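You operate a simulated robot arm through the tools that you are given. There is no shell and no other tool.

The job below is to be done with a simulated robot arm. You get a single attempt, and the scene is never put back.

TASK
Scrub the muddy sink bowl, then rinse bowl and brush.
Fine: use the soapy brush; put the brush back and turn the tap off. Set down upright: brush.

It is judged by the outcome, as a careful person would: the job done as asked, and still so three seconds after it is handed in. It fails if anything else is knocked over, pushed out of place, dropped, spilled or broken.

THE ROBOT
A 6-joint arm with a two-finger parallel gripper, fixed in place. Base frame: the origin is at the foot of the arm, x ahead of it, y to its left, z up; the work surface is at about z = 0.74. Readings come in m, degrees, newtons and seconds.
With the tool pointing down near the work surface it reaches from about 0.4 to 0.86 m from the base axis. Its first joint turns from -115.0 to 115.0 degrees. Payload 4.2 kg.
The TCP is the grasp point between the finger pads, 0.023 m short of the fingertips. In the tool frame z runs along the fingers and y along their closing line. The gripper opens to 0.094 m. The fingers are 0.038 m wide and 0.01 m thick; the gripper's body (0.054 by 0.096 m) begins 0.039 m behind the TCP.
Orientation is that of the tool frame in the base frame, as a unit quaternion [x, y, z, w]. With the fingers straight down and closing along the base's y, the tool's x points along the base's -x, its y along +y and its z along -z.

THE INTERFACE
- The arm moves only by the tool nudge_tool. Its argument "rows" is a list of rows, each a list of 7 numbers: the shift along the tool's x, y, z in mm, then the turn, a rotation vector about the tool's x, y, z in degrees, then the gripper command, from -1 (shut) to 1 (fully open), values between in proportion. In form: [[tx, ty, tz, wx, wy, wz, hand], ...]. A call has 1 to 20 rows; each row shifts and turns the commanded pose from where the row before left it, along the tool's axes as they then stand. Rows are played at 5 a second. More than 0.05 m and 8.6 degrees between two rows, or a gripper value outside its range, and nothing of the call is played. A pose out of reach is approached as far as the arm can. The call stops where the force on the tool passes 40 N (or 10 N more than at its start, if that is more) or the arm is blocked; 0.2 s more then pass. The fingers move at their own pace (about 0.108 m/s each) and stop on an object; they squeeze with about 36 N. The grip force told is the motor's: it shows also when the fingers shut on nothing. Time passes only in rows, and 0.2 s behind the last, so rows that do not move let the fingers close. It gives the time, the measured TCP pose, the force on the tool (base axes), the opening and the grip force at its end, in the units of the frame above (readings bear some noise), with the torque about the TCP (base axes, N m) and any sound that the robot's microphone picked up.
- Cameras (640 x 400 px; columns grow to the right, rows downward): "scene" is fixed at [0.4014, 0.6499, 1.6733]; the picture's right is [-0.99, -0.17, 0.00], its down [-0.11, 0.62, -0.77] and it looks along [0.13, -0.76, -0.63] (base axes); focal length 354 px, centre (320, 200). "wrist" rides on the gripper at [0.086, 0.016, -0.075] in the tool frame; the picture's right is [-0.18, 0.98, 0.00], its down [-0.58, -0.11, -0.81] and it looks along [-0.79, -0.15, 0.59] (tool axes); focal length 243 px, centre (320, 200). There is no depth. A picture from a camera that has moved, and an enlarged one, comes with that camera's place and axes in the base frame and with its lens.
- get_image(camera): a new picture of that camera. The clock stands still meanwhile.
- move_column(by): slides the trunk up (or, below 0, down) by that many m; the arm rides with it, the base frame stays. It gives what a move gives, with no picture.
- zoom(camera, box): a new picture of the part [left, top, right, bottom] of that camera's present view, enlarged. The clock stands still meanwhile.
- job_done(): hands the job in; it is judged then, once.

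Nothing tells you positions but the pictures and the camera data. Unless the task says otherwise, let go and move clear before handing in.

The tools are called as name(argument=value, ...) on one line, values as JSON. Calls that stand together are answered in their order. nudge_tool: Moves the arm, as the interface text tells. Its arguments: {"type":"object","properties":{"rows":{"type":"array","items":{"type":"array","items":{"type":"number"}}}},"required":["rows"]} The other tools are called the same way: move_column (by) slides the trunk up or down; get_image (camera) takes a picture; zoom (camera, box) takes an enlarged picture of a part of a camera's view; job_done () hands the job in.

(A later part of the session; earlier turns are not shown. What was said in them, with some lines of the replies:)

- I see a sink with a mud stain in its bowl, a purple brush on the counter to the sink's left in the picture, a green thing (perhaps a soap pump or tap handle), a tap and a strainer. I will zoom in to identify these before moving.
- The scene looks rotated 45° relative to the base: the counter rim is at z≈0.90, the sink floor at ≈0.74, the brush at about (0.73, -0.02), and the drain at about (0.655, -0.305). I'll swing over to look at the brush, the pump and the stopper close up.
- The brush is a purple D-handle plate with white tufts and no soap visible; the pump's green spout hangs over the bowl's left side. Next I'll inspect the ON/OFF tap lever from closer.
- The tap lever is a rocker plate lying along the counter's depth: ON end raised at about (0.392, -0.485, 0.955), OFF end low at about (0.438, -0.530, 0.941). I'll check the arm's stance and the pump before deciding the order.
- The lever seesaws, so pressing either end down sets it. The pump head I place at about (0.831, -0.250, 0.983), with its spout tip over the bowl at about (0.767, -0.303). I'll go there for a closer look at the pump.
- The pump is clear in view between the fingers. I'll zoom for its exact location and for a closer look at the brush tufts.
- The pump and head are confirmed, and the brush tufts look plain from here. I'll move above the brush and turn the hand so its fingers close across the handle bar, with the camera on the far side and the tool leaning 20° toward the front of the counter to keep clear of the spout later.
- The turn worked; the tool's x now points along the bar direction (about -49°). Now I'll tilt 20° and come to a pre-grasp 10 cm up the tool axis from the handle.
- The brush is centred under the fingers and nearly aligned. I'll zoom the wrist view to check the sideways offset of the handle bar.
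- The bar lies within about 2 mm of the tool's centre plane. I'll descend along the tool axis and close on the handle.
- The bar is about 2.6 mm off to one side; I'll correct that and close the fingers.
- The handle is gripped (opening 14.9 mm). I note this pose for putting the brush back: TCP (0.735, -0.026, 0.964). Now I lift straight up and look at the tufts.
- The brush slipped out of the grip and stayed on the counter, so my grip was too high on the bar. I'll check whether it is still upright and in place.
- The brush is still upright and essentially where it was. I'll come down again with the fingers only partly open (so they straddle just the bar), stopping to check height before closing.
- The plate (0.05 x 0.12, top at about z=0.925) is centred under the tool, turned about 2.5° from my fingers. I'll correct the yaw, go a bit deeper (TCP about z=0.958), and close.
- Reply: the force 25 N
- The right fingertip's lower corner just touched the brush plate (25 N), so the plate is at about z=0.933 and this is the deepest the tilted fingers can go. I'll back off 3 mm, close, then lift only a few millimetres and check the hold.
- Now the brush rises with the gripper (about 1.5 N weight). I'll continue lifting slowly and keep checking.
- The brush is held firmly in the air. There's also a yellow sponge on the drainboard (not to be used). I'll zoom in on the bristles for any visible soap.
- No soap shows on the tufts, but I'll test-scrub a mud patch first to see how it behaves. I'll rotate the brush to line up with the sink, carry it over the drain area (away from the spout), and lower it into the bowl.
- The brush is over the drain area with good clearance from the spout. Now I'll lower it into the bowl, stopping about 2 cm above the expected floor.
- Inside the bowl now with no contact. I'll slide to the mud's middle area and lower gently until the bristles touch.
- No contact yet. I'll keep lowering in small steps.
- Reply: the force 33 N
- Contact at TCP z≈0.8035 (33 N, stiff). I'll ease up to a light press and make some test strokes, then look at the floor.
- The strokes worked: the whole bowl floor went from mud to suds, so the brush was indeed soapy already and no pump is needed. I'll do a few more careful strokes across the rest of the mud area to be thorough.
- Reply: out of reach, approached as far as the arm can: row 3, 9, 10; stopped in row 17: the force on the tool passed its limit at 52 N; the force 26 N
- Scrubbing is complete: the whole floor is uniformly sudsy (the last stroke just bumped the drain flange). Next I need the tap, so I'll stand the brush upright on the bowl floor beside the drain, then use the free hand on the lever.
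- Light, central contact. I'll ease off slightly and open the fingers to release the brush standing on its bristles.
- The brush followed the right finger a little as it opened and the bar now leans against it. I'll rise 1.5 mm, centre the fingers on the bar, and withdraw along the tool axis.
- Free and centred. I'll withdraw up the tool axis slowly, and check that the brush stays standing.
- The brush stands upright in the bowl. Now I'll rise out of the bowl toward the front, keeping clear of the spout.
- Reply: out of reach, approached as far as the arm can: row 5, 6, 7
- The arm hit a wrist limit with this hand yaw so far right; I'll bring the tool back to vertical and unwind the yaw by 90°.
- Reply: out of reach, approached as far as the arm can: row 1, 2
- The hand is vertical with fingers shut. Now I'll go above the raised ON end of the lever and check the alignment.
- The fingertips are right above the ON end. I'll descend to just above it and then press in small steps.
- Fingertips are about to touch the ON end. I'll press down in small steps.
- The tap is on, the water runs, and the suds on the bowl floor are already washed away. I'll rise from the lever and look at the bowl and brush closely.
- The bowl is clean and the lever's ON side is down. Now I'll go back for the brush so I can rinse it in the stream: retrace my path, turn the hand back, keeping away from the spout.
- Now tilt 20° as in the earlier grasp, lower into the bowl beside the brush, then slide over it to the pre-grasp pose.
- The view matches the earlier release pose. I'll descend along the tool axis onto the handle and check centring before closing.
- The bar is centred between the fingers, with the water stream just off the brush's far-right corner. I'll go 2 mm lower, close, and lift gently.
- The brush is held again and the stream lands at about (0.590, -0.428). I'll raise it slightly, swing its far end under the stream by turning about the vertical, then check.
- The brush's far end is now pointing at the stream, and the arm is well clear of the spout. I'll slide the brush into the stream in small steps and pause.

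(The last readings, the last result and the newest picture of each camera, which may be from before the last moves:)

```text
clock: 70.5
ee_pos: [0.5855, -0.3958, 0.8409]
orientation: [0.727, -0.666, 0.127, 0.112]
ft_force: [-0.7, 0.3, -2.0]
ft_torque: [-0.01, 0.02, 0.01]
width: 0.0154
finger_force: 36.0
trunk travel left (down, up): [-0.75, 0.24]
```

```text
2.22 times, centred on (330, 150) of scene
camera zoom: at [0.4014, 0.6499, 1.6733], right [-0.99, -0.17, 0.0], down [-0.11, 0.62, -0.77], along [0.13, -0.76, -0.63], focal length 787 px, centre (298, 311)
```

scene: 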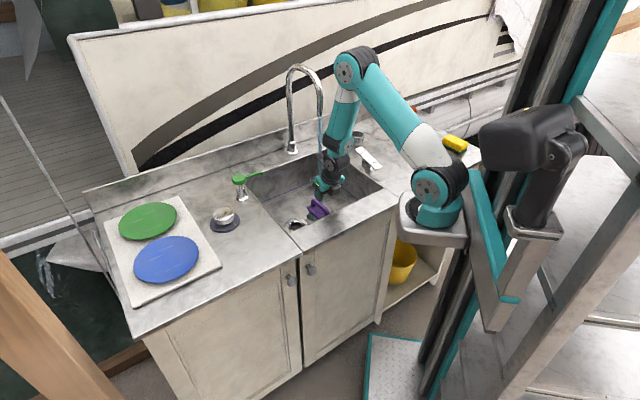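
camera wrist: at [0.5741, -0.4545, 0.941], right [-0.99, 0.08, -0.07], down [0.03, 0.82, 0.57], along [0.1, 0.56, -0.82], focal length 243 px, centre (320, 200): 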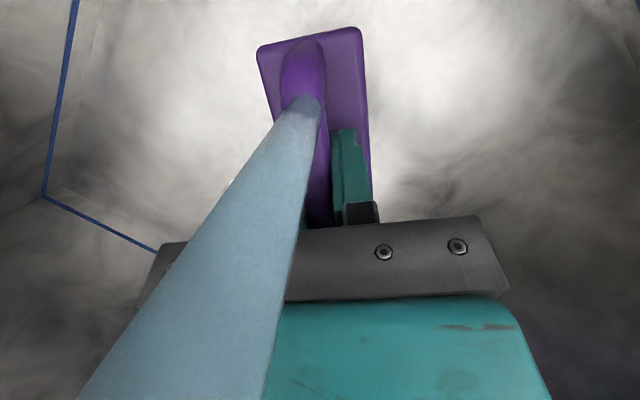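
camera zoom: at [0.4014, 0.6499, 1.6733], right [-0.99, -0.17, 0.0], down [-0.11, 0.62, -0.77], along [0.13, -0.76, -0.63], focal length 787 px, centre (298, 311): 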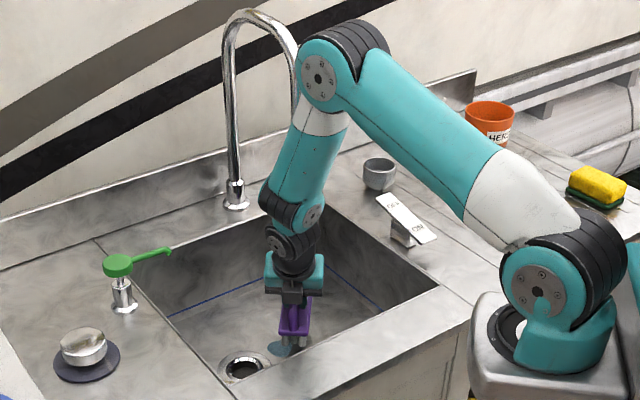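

The stream is now hitting the brush (it stops on the handle). I'll zoom to see the brush's state.

zoom(camera="scene", box=[295, 180, 345, 230])

zoom(camera="wrist", box=[200, 0, 420, 160])

```text
8.00 times, centred on (320, 205) of scene
camera zoom: at [0.4014, 0.6499, 1.6733], right [-0.99, -0.17, 0.0], down [-0.11, 0.62, -0.77], along [0.13, -0.76, -0.63], focal length 2833 px, centre (320, 160)
```

zoom: 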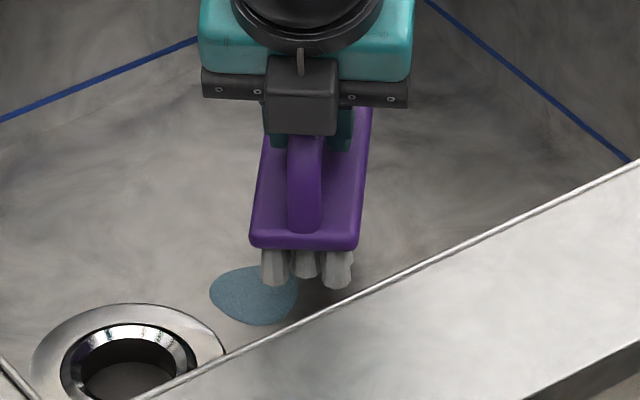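

```text
2.50 times, centred on (310, 80) of wrist
camera zoom: at [0.5741, -0.4545, 0.941], right [-0.99, 0.08, -0.07], down [0.03, 0.82, 0.57], along [0.1, 0.56, -0.82], focal length 606 px, centre (345, 500)
```

zoom: 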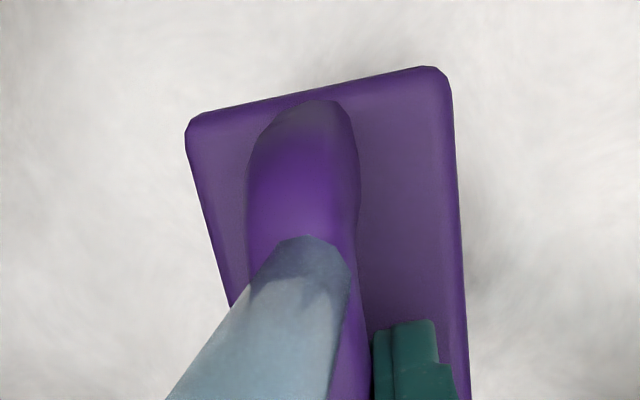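

Water is washing over the brush. I'll sweep it slowly back and forth and sideways through the stream for several seconds so the whole head gets rinsed.

nudge_tool(rows=[[5.6, 0, 2.1, 0, 0, 0, -1], [5.6, 0, 2.1, 0, 0, 0, -1], [0, 0, 0, 0, 0, 0, -1], [0, 6, 0, 0, 0, 0, -1], [0, 6, 0, 0, 0, 0, -1], [-9.4, 0, -3.4, 0, 0, 0, -1], [-9.4, 0, -3.4, 0, 0, 0, -1], [-7.5, 0, -2.7, 0, 0, 0, -1], [0, -6, 0, 0, 0, 0, -1], [0, -6, 0, 0, 0, 0, -1], [0, -6, 0, 0, 0, 0, -1], [0, -6, 0, 0, 0, 0, -1], [9.4, 0, 3.4, 0, 0, 0, -1], [9.4, 0, 3.4, 0, 0, 0, -1], [0, 6, 0, 0, 0, 0, -1], [0, 6, 0, 0, 0, 0, -1], [0, 0, 0, 0, 0, 0, -1], [0, 0, 0, 0, 0, 0, -1]])

get_image(camera="wrist")

zoom(camera="scene", box=[295, 180, 345, 230])

```text
clock: 74.3
ee_pos: [0.5848, -0.4013, 0.8398]
orientation: [0.727, -0.665, 0.127, 0.111]
ft_force: [0.2, 0.0, -0.7]
ft_torque: [0.01, 0.03, -0.03]
width: 0.015
finger_force: 35.9
trunk travel left (down, up): [-0.75, 0.24]
```

```text
taken
camera wrist: at [0.5743, -0.4593, 0.9404], right [-0.99, 0.08, -0.07], down [0.03, 0.82, 0.57], along [0.1, 0.56, -0.82], focal length 243 px, centre (320, 200)
```

wrist: 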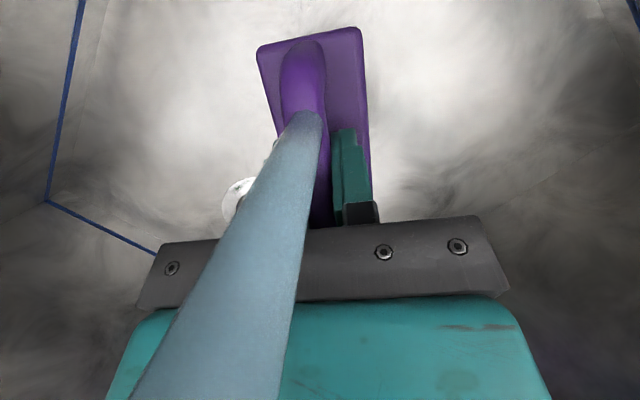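

```text
8.00 times, centred on (320, 205) of scene
camera zoom: at [0.4014, 0.6499, 1.6733], right [-0.99, -0.17, 0.0], down [-0.11, 0.62, -0.77], along [0.13, -0.76, -0.63], focal length 2833 px, centre (320, 160)
```

zoom: 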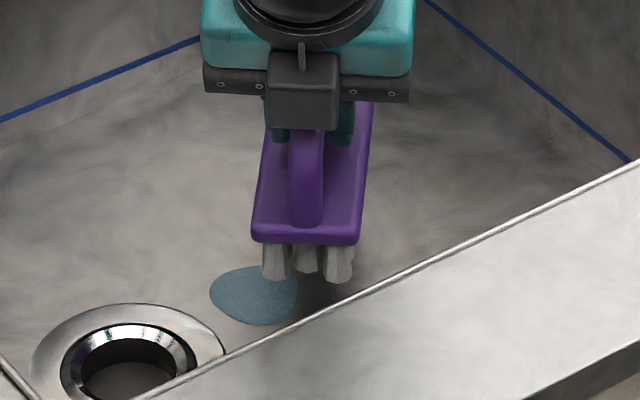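

The brush is still in the stream. I'll bring its centre a little closer under the water and hold it there for about two more seconds.

nudge_tool(rows=[[8.5, 0, 3.1, 0, 0, 0, -1], [0, 0, 0, 0, 0, 0, -1], [0, 0, 0, 0, 0, 0, -1], [0, 0, 0, 0, 0, 0, -1], [0, 0, 0, 0, 0, 0, -1], [0, 0, 0, 0, 0, 0, -1], [0, 0, 0, 0, 0, 0, -1], [0, 0, 0, 0, 0, 0, -1], [0, 0, 0, 0, 0, 0, -1], [0, 0, 0, 0, 0, 0, -1], [0, 0, 0, 0, 0, 0, -1]])

get_image(camera="wrist")

```text
clock: 76.7
ee_pos: [0.5862, -0.409, 0.8403]
orientation: [0.727, -0.665, 0.127, 0.111]
ft_force: [0.4, 0.4, -1.2]
ft_torque: [0.02, 0.02, 0.02]
width: 0.0152
finger_force: 36.1
trunk travel left (down, up): [-0.75, 0.24]
```

```text
taken
camera wrist: at [0.5748, -0.4677, 0.9399], right [-0.99, 0.08, -0.07], down [0.03, 0.82, 0.57], along [0.1, 0.56, -0.82], focal length 243 px, centre (320, 200)
```

wrist: 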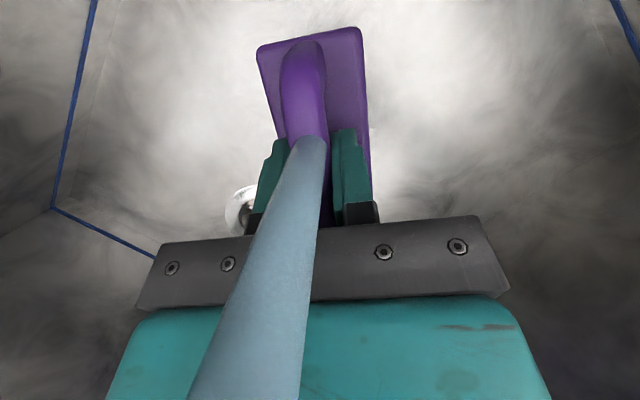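

The brush has had a good rinse. Now I'll back out of the stream, turn the brush to its original heading, move to the left side of the bowl and lift it out.

nudge_tool(rows=[[-15.7, 0, -5.7, 0, 0, 0, -1], [-15.7, 0, -5.7, 0, 0, 0, -1], [-15.7, 0, -5.7, 0, 0, 0, -1], [0, 0, 0, 2.9, 0, -8, -1], [0, 0, 0, 2.9, 0, -8, -1], [0, 0, 0, 2.9, 0, -8, -1], [0, 0, 0, 2.9, 0, -8, -1], [-6.9, -26.5, -2.5, 0, 0, 0, -1], [-6.9, -26.5, -2.5, 0, 0, 0, -1], [-6.9, -26.5, -2.5, 0, 0, 0, -1], [-6.9, -26.5, -2.5, 0, 0, 0, -1], [0, 0, 0, 0, 0, 0, -1]])

get_image(camera="wrist")

get_image(camera="scene")

```text
clock: 79.3
ee_pos: [0.6464, -0.267, 0.8422]
orientation: [0.89, -0.423, 0.157, 0.069]
ft_force: [0.0, -0.3, -0.9]
ft_torque: [0.01, -0.01, 0.03]
width: 0.0149
finger_force: 36.2
trunk travel left (down, up): [-0.75, 0.24]
```

```text
taken
camera wrist: at [0.6689, -0.3229, 0.9428], right [-0.87, -0.49, -0.07], down [-0.44, 0.7, 0.56], along [-0.22, 0.52, -0.82], focal length 243 px, centre (320, 200)
```

wrist: 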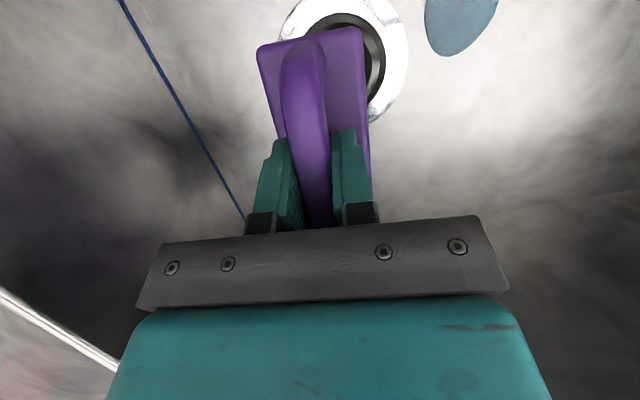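

```text
taken
```

scene: 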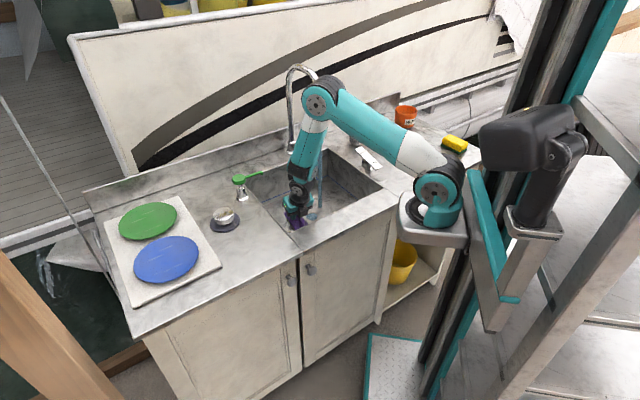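

Now I lift the brush straight up out of the bowl.

nudge_tool(rows=[[6.8, 0, -18.8, 0, 0, 0, -1], [8.1, 0, -22.3, 0, 0, 0, -1], [8.1, 0, -22.3, 0, 0, 0, -1], [8.1, 0, -22.3, 0, 0, 0, -1], [8.1, 0, -22.3, 0, 0, 0, -1], [8.1, 0, -22.3, 0, 0, 0, -1], [8.1, 0, -22.3, 0, 0, 0, -1], [8.1, 0, -22.3, 0, 0, 0, -1], [0, 0, 0, 0, 0, 0, -1], [0, 0, 0, 0, 0, 0, -1], [0, 0, 0, 0, 0, 0, -1]])

zoom(camera="scene", box=[270, 120, 340, 220])

get_image(camera="wrist")

```text
clock: 81.7
ee_pos: [0.6442, -0.2719, 1.0278]
orientation: [0.89, -0.424, 0.157, 0.07]
ft_force: [-0.3, 0.6, -1.1]
ft_torque: [0.0, 0.02, 0.0]
width: 0.0151
finger_force: 35.5
trunk travel left (down, up): [-0.75, 0.24]
```

```text
4.00 times, centred on (305, 170) of scene
camera zoom: at [0.4014, 0.6499, 1.6733], right [-0.99, -0.17, 0.0], down [-0.11, 0.62, -0.77], along [0.13, -0.76, -0.63], focal length 1416 px, centre (380, 320)
```

zoom: 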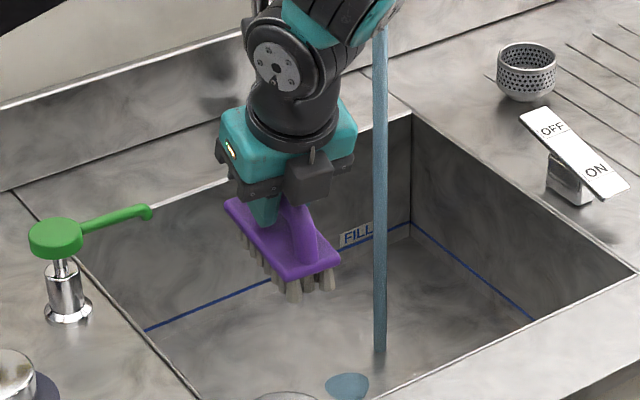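

```text
taken
camera wrist: at [0.6667, -0.3263, 1.1289], right [-0.87, -0.49, -0.07], down [-0.44, 0.7, 0.56], along [-0.22, 0.52, -0.82], focal length 243 px, centre (320, 200)
```

wrist: 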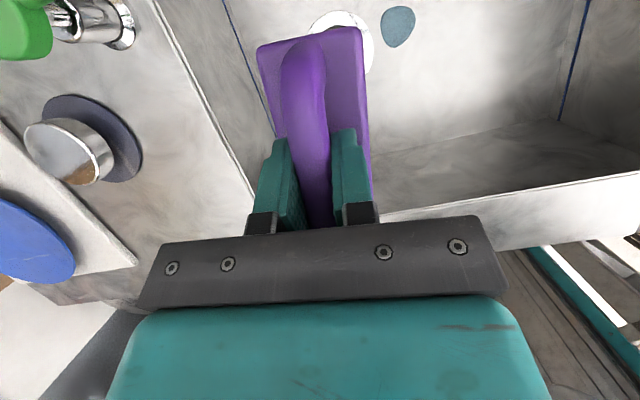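

The bristles are now plain tan instead of white — the soap is rinsed out. Next I'll carry the brush back above its original spot on the counter.

nudge_tool(rows=[[0, 0, 0, 0.68, 0, -1.88, -1], [-14.6, -28.8, -5.3, 0, 0, 0, -1], [-14.6, -28.8, -5.3, 0, 0, 0, -1], [-14.6, -28.8, -5.3, 0, 0, 0, -1], [-14.6, -28.8, -5.3, 0, 0, 0, -1], [-14.6, -28.8, -5.3, 0, 0, 0, -1], [-14.6, -28.8, -5.3, 0, 0, 0, -1], [-14.6, -28.8, -5.3, 0, 0, 0, -1], [-14.6, -28.8, -5.3, 0, 0, 0, -1], [0, 0, 0, 0, 0, 0, -1]])

zoom(camera="scene", box=[200, 190, 280, 280])

get_image(camera="wrist")

```text
clock: 83.9
ee_pos: [0.737, -0.0258, 1.0323]
orientation: [0.896, -0.408, 0.158, 0.067]
ft_force: [0.3, -0.6, -1.6]
ft_torque: [-0.01, 0.02, 0.0]
width: 0.0151
finger_force: 36.5
trunk travel left (down, up): [-0.75, 0.24]
```

```text
4.44 times, centred on (240, 235) of scene
camera zoom: at [0.4014, 0.6499, 1.6733], right [-0.99, -0.17, 0.0], down [-0.11, 0.62, -0.77], along [0.13, -0.76, -0.63], focal length 1574 px, centre (676, 44)
```

zoom: 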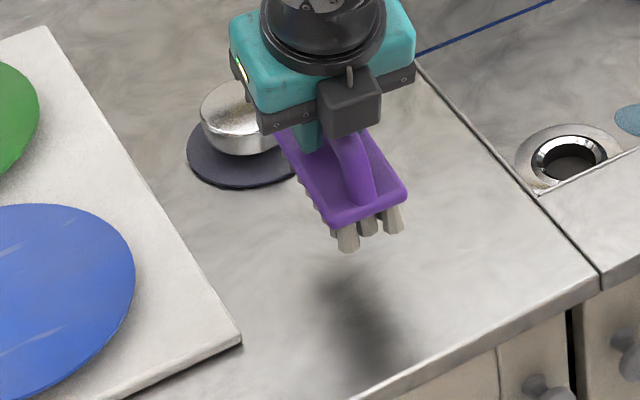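

```text
taken
camera wrist: at [0.761, -0.0795, 1.1317], right [-0.85, -0.52, -0.07], down [-0.46, 0.69, 0.56], along [-0.24, 0.51, -0.82], focal length 243 px, centre (320, 200)
```

wrist: 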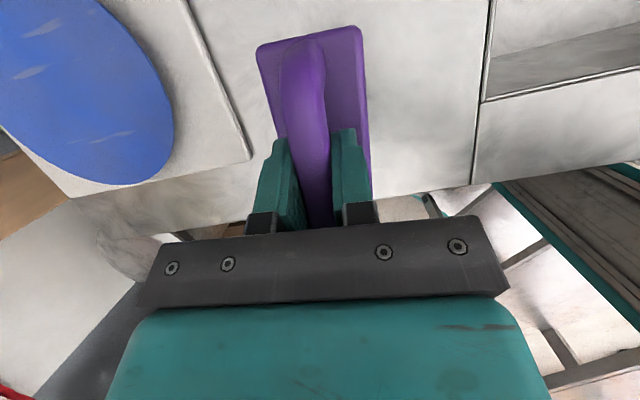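

Positioned above the original spot. Lowering gently.

nudge_tool(rows=[[-4.1, 0, 11.3, 0, 0, 0, -1], [-5.1, 0, 14.1, 0, 0, 0, -1], [-5.1, 0, 14.1, 0, 0, 0, -1], [-3.4, 0, 9.4, 0, 0, 0, -1], [-2.1, 0, 5.6, 0, 0, 0, -1], [-0.9, 0, 2.4, 0, 0, 0, -1], [0, 0, 0, 0, 0, 0, -1]])

```text
clock: 85.5
ee_pos: [0.736, -0.0249, 0.9695]
orientation: [0.897, -0.408, 0.158, 0.066]
ft_force: [-0.4, -0.2, -1.4]
ft_torque: [-0.03, 0.02, 0.0]
width: 0.0151
finger_force: 36.2
trunk travel left (down, up): [-0.75, 0.24]
```

nudge_tool(rows=[[-0.5, 0, 1.4, 0, 0, 0, -1], [-0.5, 0, 1.4, 0, 0, 0, -1], [0, 0, 0, 0, 0, 0, -1]])

```text
clock: 86.3
ee_pos: [0.737, -0.0266, 0.9679]
orientation: [0.897, -0.408, 0.158, 0.067]
ft_force: [0.1, -1.2, -0.6]
ft_torque: [-0.01, 0.0, 0.01]
width: 0.0148
finger_force: 36.3
trunk travel left (down, up): [-0.75, 0.24]
```

nudge_tool(rows=[[-0.34, 0, 0.94, 0, 0, 0, -1], [-0.34, 0, 0.94, 0, 0, 0, -1], [0, 0, 0, 0, 0, 0, -1]])

```text
clock: 87.1
ee_pos: [0.7355, -0.0267, 0.9661]
orientation: [0.897, -0.408, 0.159, 0.066]
ft_force: [0.2, 0.3, -1.8]
ft_torque: [-0.02, 0.0, 0.0]
width: 0.0149
finger_force: 36.5
trunk travel left (down, up): [-0.75, 0.24]
```

nudge_tool(rows=[[-0.34, 0, 0.94, 0, 0, 0, -1], [-0.34, 0, 0.94, 0, 0, 0, -1], [0, 0, 0, 0, 0, 0, -1]])

zoom(camera="scene", box=[200, 190, 280, 280])

```text
clock: 87.9
ee_pos: [0.7361, -0.0249, 0.9643]
orientation: [0.896, -0.408, 0.16, 0.066]
ft_force: [-3.8, -1.7, 17.5]
ft_torque: [0.78, 0.58, 0.23]
width: 0.0152
finger_force: 35.2
trunk travel left (down, up): [-0.75, 0.24]
```

```text
4.44 times, centred on (240, 235) of scene
camera zoom: at [0.4014, 0.6499, 1.6733], right [-0.99, -0.17, 0.0], down [-0.11, 0.62, -0.77], along [0.13, -0.76, -0.63], focal length 1574 px, centre (676, 44)
```

zoom: 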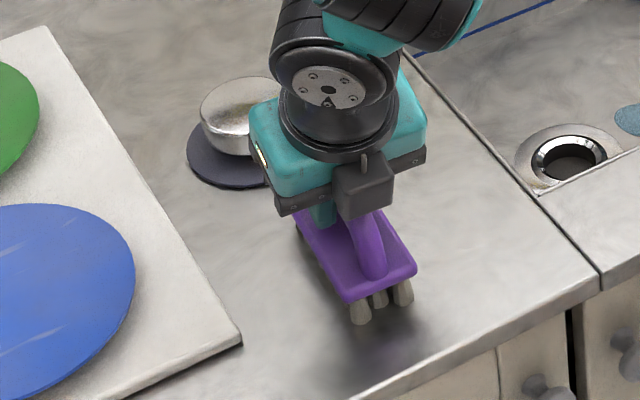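

Contact at the right place, with the front end touching slightly first. I'll level it by under a degree and ease the press before releasing.

nudge_tool(rows=[[0.2, 0, -0.5, 0, -0.8, 0, -1], [0, 0, 0, 0, 0, 0, -1]])

```text
clock: 88.5
ee_pos: [0.7367, -0.0255, 0.9638]
orientation: [0.897, -0.409, 0.153, 0.064]
ft_force: [0.0, -4.4, 13.6]
ft_torque: [-0.78, -0.64, -0.19]
width: 0.015
finger_force: 35.7
trunk travel left (down, up): [-0.75, 0.24]
```

nudge_tool(rows=[[0.2, 0, -0.5, 0, 0.35, 0, -1], [0, 0, 0, 0, 0, 0, -1]])

```text
clock: 89.1
ee_pos: [0.7362, -0.0253, 0.9644]
orientation: [0.898, -0.408, 0.155, 0.064]
ft_force: [1.1, -2.9, 9.4]
ft_torque: [-0.11, -0.12, -0.05]
width: 0.015
finger_force: 35.9
trunk travel left (down, up): [-0.75, 0.24]
```

Balanced now. I'll ease a touch more and open the fingers in small increments.

nudge_tool(rows=[[0.15, 0, -0.45, 0, 0, 0, -1], [0, 0, 0, 0, 0, 0, -1], [0, 0, 0, 0, 0, 0, -0.62], [0, 0, 0, 0, 0, 0, -0.5], [0, 0, 0, 0, 0, 0, -0.3], [0, 0, 0, 0, 0, 0, -0.15], [0, 0, 0, 0, 0, 0, -0.15]])

zoom(camera="wrist", box=[230, 30, 430, 240])

zoom(camera="scene", box=[200, 190, 280, 280])

```text
clock: 90.7
ee_pos: [0.7371, -0.0256, 0.9632]
orientation: [0.897, -0.408, 0.155, 0.065]
ft_force: [-0.5, -0.3, -0.3]
ft_torque: [0.0, 0.0, 0.03]
width: 0.0399
finger_force: 0.1
trunk travel left (down, up): [-0.75, 0.24]
```

```text
1.90 times, centred on (330, 135) of wrist
camera zoom: at [0.7617, -0.0803, 1.0649], right [-0.85, -0.52, -0.07], down [-0.46, 0.68, 0.57], along [-0.25, 0.52, -0.82], focal length 462 px, centre (301, 324)
```

zoom: 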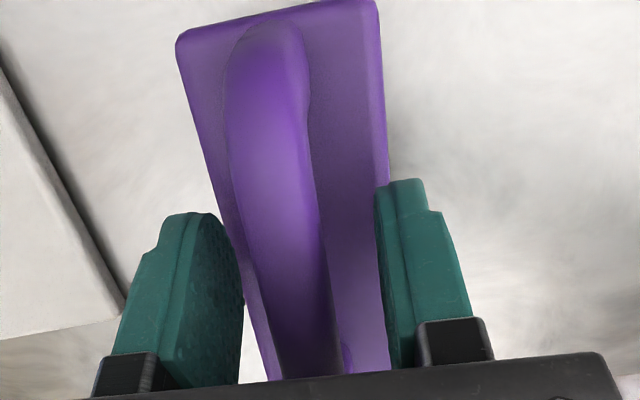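

```text
4.44 times, centred on (240, 235) of scene
camera zoom: at [0.4014, 0.6499, 1.6733], right [-0.99, -0.17, 0.0], down [-0.11, 0.62, -0.77], along [0.13, -0.76, -0.63], focal length 1574 px, centre (676, 44)
```

zoom: 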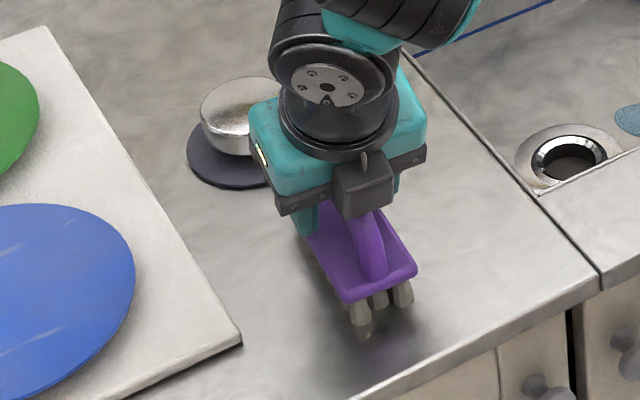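

The brush is released, centred and free. I'll withdraw along the tool axis.

nudge_tool(rows=[[0, 0, -4, 0, 0, 0, -0.15], [0, 0, -8, 0, 0, 0, -0.15], [0, 0, -15, 0, 0, 0, -0.15], [0, 0, -25, 0, 0, 0, -0.15], [0, 0, -30, 0, 0, 0, -0.15], [0, 0, -30, 0, 0, 0, -0.15], [0, 0, 0, 0, 0, 0, -0.15]])

zoom(camera="scene", box=[200, 190, 280, 280])

get_image(camera="wrist")

```text
clock: 92.3
ee_pos: [0.7095, 0.0008, 1.0692]
orientation: [0.897, -0.408, 0.155, 0.065]
ft_force: [0.0, 0.8, 0.0]
ft_torque: [0.01, 0.06, 0.02]
width: 0.0402
finger_force: 0.0
trunk travel left (down, up): [-0.75, 0.24]
```

```text
4.44 times, centred on (240, 235) of scene
camera zoom: at [0.4014, 0.6499, 1.6733], right [-0.99, -0.17, 0.0], down [-0.11, 0.62, -0.77], along [0.13, -0.76, -0.63], focal length 1574 px, centre (676, 44)
```

zoom: 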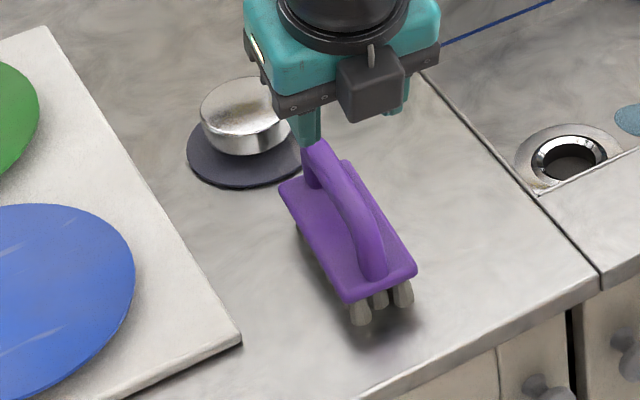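

```text
taken
camera wrist: at [0.7352, -0.0542, 1.1702], right [-0.85, -0.52, -0.07], down [-0.46, 0.68, 0.57], along [-0.25, 0.52, -0.82], focal length 243 px, centre (320, 200)
```

wrist: 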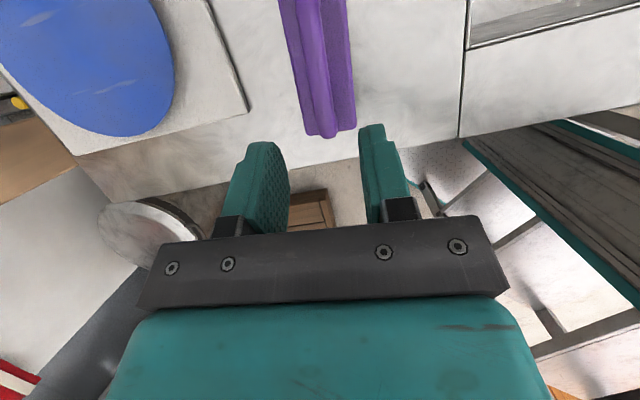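

The brush is back upright in its original place. Now the tap: I'll raise the hand, straighten it, shut the fingers, and turn to the yaw I used for the lever.

nudge_tool(rows=[[0, 0, -20, 0, 0, 0, -0.15], [0, 0, -20, 0, 0, 0, -0.15], [0, 0, 0, 0, -6.5, 0, -0.5], [0, 0, 0, 0, -6.5, 0, -1], [0, 0, 0, 0, -6.5, 0, -1], [0, 0, 0, 0, 0, 7.82, -1], [0, 0, 0, 0, 0, 7.82, -1], [0, 0, 0, 0, 0, 7.82, -1], [0, 0, 0, 0, 0, 7.82, -1], [0, 0, 0, 0, 0, 7.82, -1], [0, 0, 0, 0, 0, 7.82, -1], [0, 0, 0, 0, 0, 7.82, -1], [0, 0, 0, 0, 0, 7.82, -1], [0, 0, 0, 0, 0, 7.82, -1], [0, 0, 0, 0, 0, 7.82, -1], [0, 0, 0, 0, 0, 7.82, -1], [0, 0, 0, 0, 0, 0, -1]])

get_image(camera="scene")

```text
clock: 95.9
ee_pos: [0.7023, 0.0123, 1.1088]
orientation: [-0.383, 0.924, 0.003, 0.005]
ft_force: [0.4, 0.6, -0.2]
ft_torque: [0.0, 0.01, 0.0]
width: 0.0
finger_force: 35.5
trunk travel left (down, up): [-0.75, 0.24]
```

```text
taken
```

scene: 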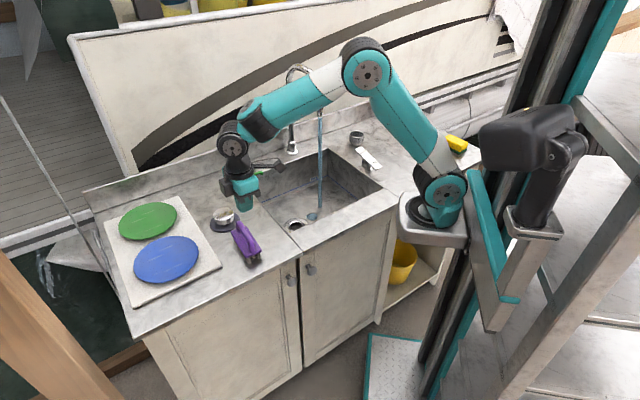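

nudge_tool(rows=[[41.5, -6.7, 4, 0, 0, 0, -1], [41.5, -6.7, 4, 0, 0, 0, -1], [41.5, -6.7, 4, 0, 0, 0, -1], [41.5, -6.7, 4, 0, 0, 0, -1], [41.5, -6.7, 4, 0, 0, 0, -1], [41.5, -6.7, 4, 0, 0, 0, -1], [41.5, -6.7, 4, 0, 0, 0, -1], [41.5, -6.7, 4, 0, 0, 0, -1], [41.5, -6.7, 4, 0, 0, 0, -1], [39.7, -11.5, 4, 0, 0, 0, -1], [39.7, -11.5, 4, 0, 0, 0, -1], [39.7, -11.5, 4, 0, 0, 0, -1], [39.7, -11.5, 4, 0, 0, 0, -1], [39.7, -11.5, 4, 0, 0, 0, -1], [0, -30, 0, 0, 0, 0, -1], [0, -30, 0, 0, 0, 0, -1], [0, -30, 0, 0, 0, 0, -1], [0, 0, 0, 0, 0, 0, -1]])

get_image(camera="wrist")

zoom(camera="scene", box=[320, 100, 420, 200])

```text
clock: 99.7
ee_pos: [0.4468, -0.5392, 1.0455]
orientation: [-0.384, 0.923, 0.002, 0.005]
ft_force: [-0.3, -0.2, -0.4]
ft_torque: [-0.02, 0.0, -0.02]
width: 0.0
finger_force: 36.1
trunk travel left (down, up): [-0.75, 0.24]
```

```text
taken
camera wrist: at [0.3746, -0.5903, 1.1199], right [-0.57, 0.82, 0.0], down [0.48, 0.33, 0.81], along [0.67, 0.46, -0.58], focal length 243 px, centre (320, 200)
```

wrist: 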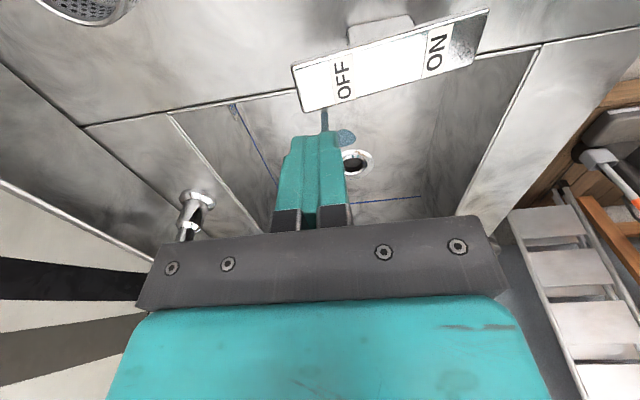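

```text
4.00 times, centred on (370, 150) of scene
camera zoom: at [0.4014, 0.6499, 1.6733], right [-0.99, -0.17, 0.0], down [-0.11, 0.62, -0.77], along [0.13, -0.76, -0.63], focal length 1416 px, centre (120, 400)
```

zoom: 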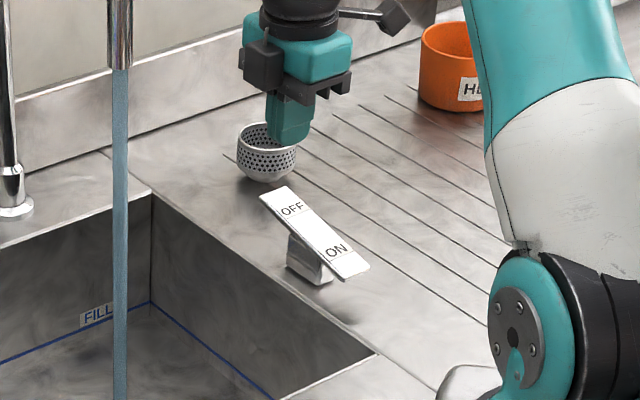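

The fingertips are above the raised OFF end. I'll press it down in small steps.

nudge_tool(rows=[[0, 0, 20, 0, 0, 0, -1], [0, 0, 20, 0, 0, 0, -1], [0, 0, 4, 0, 0, 0, -1], [0, 0, 4, 0, 0, 0, -1], [0, 0, 4, 0, 0, 0, -1], [0, 0, 4, 0, 0, 0, -1], [0, 0, 4, 0, 0, 0, -1], [0, 0, 4, 0, 0, 0, -1], [0, 0, 4, 0, 0, 0, -1], [0, 0, 4, 0, 0, 0, -1], [0, 0, 4, 0, 0, 0, -1], [0, 0, 3, 0, 0, 0, -1], [0, 0, 0, 0, 0, 0, -1]])

zoom(camera="scene", box=[250, 80, 420, 240])

```text
clock: 102.5
ee_pos: [0.4469, -0.5381, 0.966]
orientation: [-0.384, 0.923, 0.002, 0.005]
ft_force: [0.2, -0.8, -0.3]
ft_torque: [0.01, 0.0, 0.01]
width: 0.0
finger_force: 36.2
trunk travel left (down, up): [-0.75, 0.24]
```

```text
2.50 times, centred on (335, 160) of scene
camera zoom: at [0.4014, 0.6499, 1.6733], right [-0.99, -0.17, 0.0], down [-0.11, 0.62, -0.77], along [0.13, -0.76, -0.63], focal length 885 px, centre (282, 300)
```

zoom: 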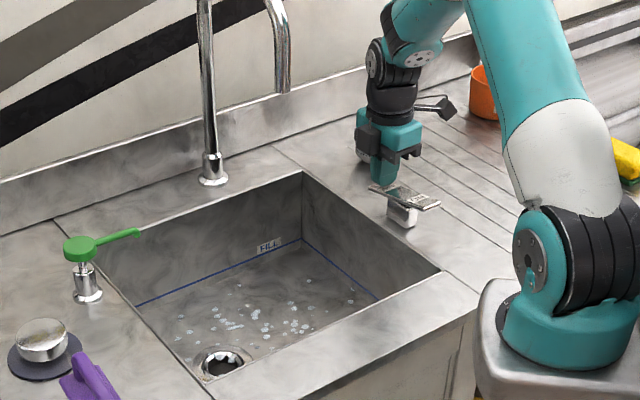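

The water has stopped, but I now see some pale spots on the bowl floor. I'll rise and look closely at them.

nudge_tool(rows=[[0, 0, -10, 0, 0, 0, -1], [0, 0, -25, 0, 0, 0, -1], [0, 0, -30, 0, 0, 0, -1], [0, 0, -20, 0, 0, 0, -1], [0, 0, 0, 0, 0, 0, -1]])

zoom(camera="scene", box=[270, 170, 370, 235])

get_image(camera="wrist")

zoom(camera="scene", box=[340, 120, 420, 190])

```text
clock: 103.7
ee_pos: [0.4468, -0.5383, 1.0501]
orientation: [-0.384, 0.923, 0.003, 0.004]
ft_force: [-0.5, -0.8, -0.1]
ft_torque: [-0.01, -0.03, -0.01]
width: 0.0
finger_force: 36.0
trunk travel left (down, up): [-0.75, 0.24]
```

```text
6.15 times, centred on (320, 202) of scene
camera zoom: at [0.4014, 0.6499, 1.6733], right [-0.99, -0.17, 0.0], down [-0.11, 0.62, -0.77], along [0.13, -0.76, -0.63], focal length 2179 px, centre (320, 185)
```

zoom: 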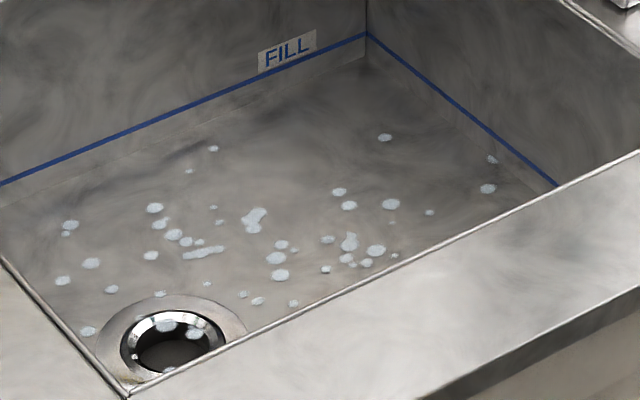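

```text
taken
camera wrist: at [0.374, -0.59, 1.1255], right [-0.57, 0.82, 0.0], down [0.48, 0.33, 0.81], along [0.67, 0.46, -0.58], focal length 243 px, centre (320, 200)
```

wrist: 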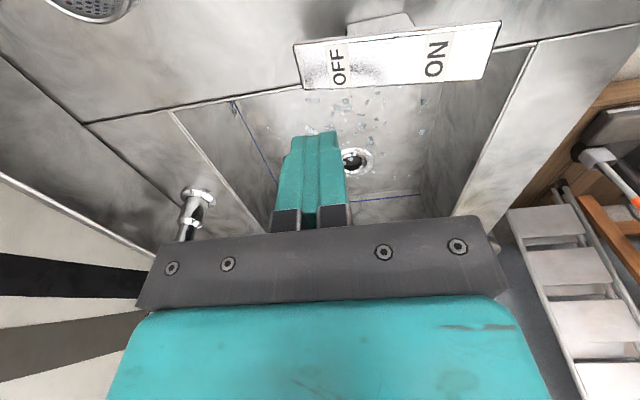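

```text
5.71 times, centred on (380, 155) of scene
camera zoom: at [0.4014, 0.6499, 1.6733], right [-0.99, -0.17, 0.0], down [-0.11, 0.62, -0.77], along [0.13, -0.76, -0.63], focal length 2023 px, centre (-23, 457)
```

zoom: 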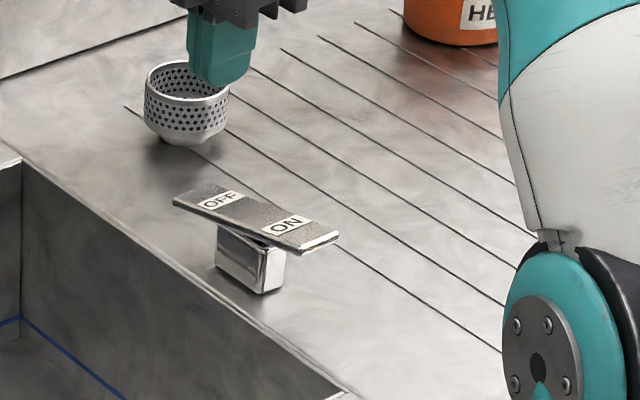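

zoom(camera="scene", box=[295, 195, 335, 220])

zoom(camera="wrist", box=[290, 70, 450, 190])

zoom(camera="scene", box=[200, 190, 280, 280])

```text
16.00 times, centred on (315, 208) of scene
camera zoom: at [0.4014, 0.6499, 1.6733], right [-0.99, -0.17, 0.0], down [-0.11, 0.62, -0.77], along [0.13, -0.76, -0.63], focal length 5665 px, centre (400, 80)
```

zoom: 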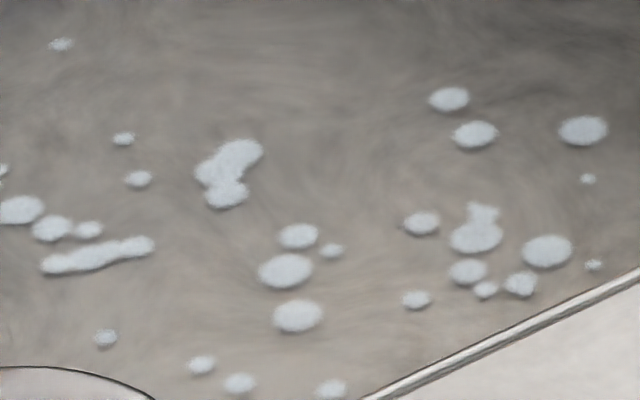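

```text
3.33 times, centred on (370, 130) of wrist
camera zoom: at [0.374, -0.59, 1.1255], right [-0.57, 0.82, 0.0], down [0.48, 0.33, 0.81], along [0.67, 0.46, -0.58], focal length 809 px, centre (153, 433)
```

zoom: 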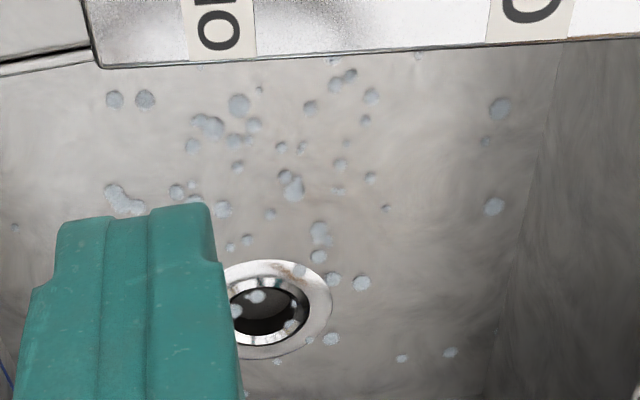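

```text
4.44 times, centred on (240, 235) of scene
camera zoom: at [0.4014, 0.6499, 1.6733], right [-0.99, -0.17, 0.0], down [-0.11, 0.62, -0.77], along [0.13, -0.76, -0.63], focal length 1574 px, centre (676, 44)
```

zoom: 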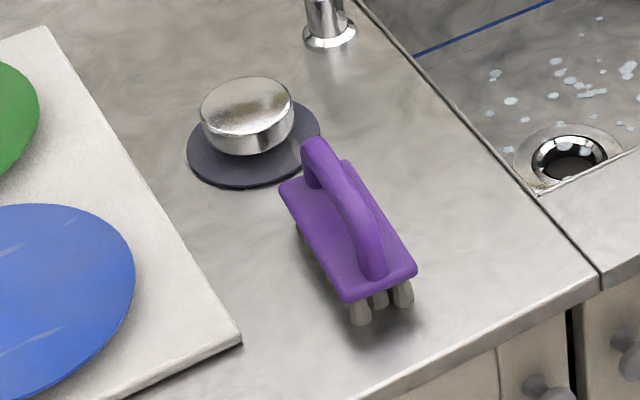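

The lever is back to OFF and the brush is upright on the counter; the spots look like separate round water beads (with short runs), not the dense white foam from before. I'll move the arm clear and let a few seconds pass to see whether they change.

nudge_tool(rows=[[0, 30, -10, 0, 0, 0, -1], [0, 30, -10, 0, 0, 0, -1], [0, 30, -10, 0, 0, 0, -1], [-39.7, 11.5, -10, 0, 0, 0, -0.5], [-39.7, 11.5, -10, 0, 0, 0, 0], [-39.7, 11.5, -10, 0, 0, 0, 0.5], [-39.7, 11.5, -10, 0, 0, 0, 0.5], [-39.7, 11.5, -10, 0, 0, 0, 0.5], [0, 0, -20, 0, 0, 0, 0.5], [0, 0, -20, 0, 0, 0, 0.5], [0, 0, 0, 0, 0, 0, 0.5], [0, 0, 0, 0, 0, 0, 0.5], [0, 0, 0, 0, 0, 0, 0.5], [0, 0, 0, 0, 0, 0, 0.5], [0, 0, 0, 0, 0, 0, 0.5], [0, 0, 0, 0, 0, 0, 0.5], [0, 0, 0, 0, 0, 0, 0.5], [0, 0, 0, 0, 0, 0, 0.5], [0, 0, 0, 0, 0, 0, 0.5], [0, 0, 0, 0, 0, 0, 0.5]])

get_image(camera="scene")

zoom(camera="scene", box=[250, 80, 420, 240])

get_image(camera="wrist")

```text
clock: 107.9
ee_pos: [0.4811, -0.2977, 1.1735]
orientation: [-0.384, 0.923, 0.003, 0.005]
ft_force: [0.7, 0.9, -0.4]
ft_torque: [-0.02, -0.02, -0.01]
width: 0.0706
finger_force: 0.1
trunk travel left (down, up): [-0.75, 0.24]
```

```text
taken
```

scene: 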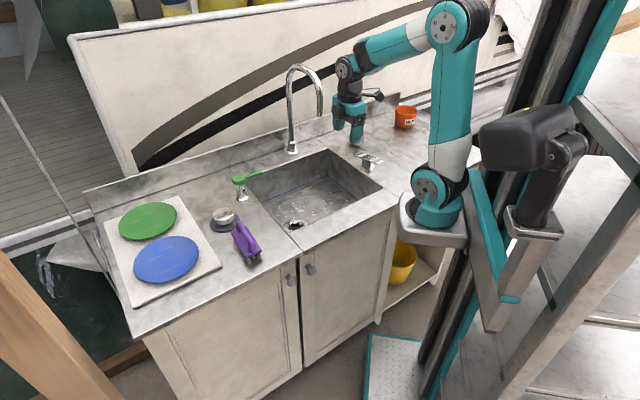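

```text
2.50 times, centred on (335, 160) of scene
camera zoom: at [0.4014, 0.6499, 1.6733], right [-0.99, -0.17, 0.0], down [-0.11, 0.62, -0.77], along [0.13, -0.76, -0.63], focal length 885 px, centre (282, 300)
```

zoom: 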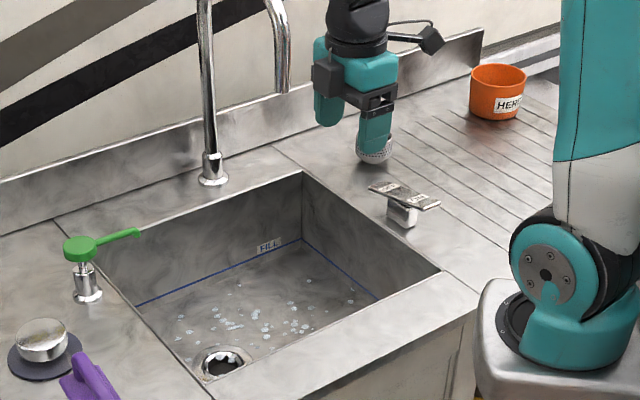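

```text
taken
camera wrist: at [0.4092, -0.3477, 1.2487], right [-0.57, 0.82, 0.0], down [0.48, 0.33, 0.81], along [0.67, 0.46, -0.58], focal length 243 px, centre (320, 200)
```

wrist: 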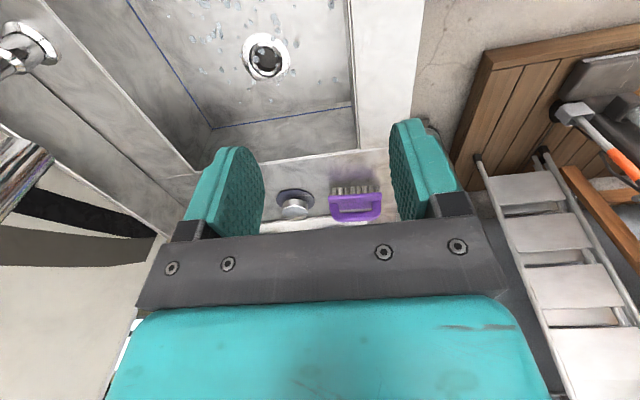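

zoom(camera="wrist", box=[170, 0, 360, 110])

zoom(camera="wrist", box=[260, 160, 400, 230])

```text
3.37 times, centred on (265, 55) of wrist
camera zoom: at [0.4092, -0.3477, 1.2487], right [-0.57, 0.82, 0.0], down [0.48, 0.33, 0.81], along [0.67, 0.46, -0.58], focal length 817 px, centre (505, 688)
```

zoom: 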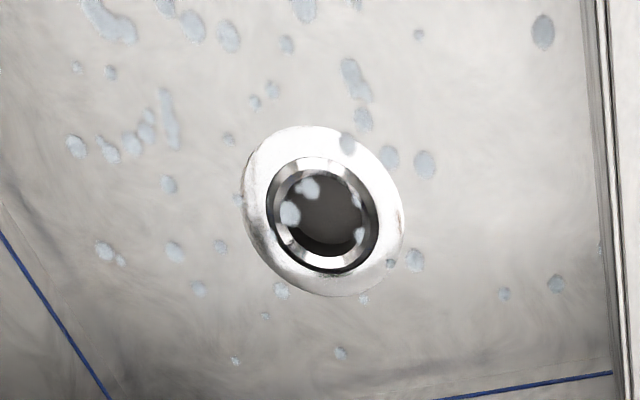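

```text
4.57 times, centred on (330, 195) of wrist
camera zoom: at [0.4092, -0.3477, 1.2487], right [-0.57, 0.82, 0.0], down [0.48, 0.33, 0.81], along [0.67, 0.46, -0.58], focal length 1109 px, centre (274, 223)
```

zoom: 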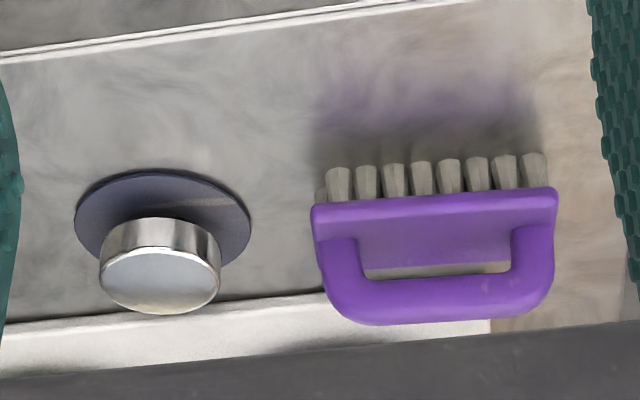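

The spots are see-through grey-blue water beads on clean steel, so the bowl is scrubbed and rinsed. The brush is rinsed (tan bristles) and standing upright in its place, the tap lever is on OFF with no water running, and nothing else looks disturbed. The arm is clear, so I'm handing in.

job_done()

```text
The job is handed in.
```

The sink bowl is scrubbed and rinsed, and the brush is rinsed and standing upright back in its original spot. The tap lever is pressed to OFF and no water is running. The job has been handed in; no verdict has come back yet.

- **Scrubbing:** The brush was already soapy, so I didn't use the soap pump. The mud was replaced by suds across the whole floor of the bowl.
- **Rinsing:** Turning the tap on washed the suds away. I then held the brush in the stream, and its bristles went from white to plain tan.
- **Still visible:** Small spots remained on the bowl floor after the water stopped. They look like clear water beads rather than suds.
- **Slips:** My first grip on the brush slipped, but the brush stayed upright and shifted only a few millimetres. Its final position is within about 3 mm of where it started. I saw nothing else moved or knocked over.
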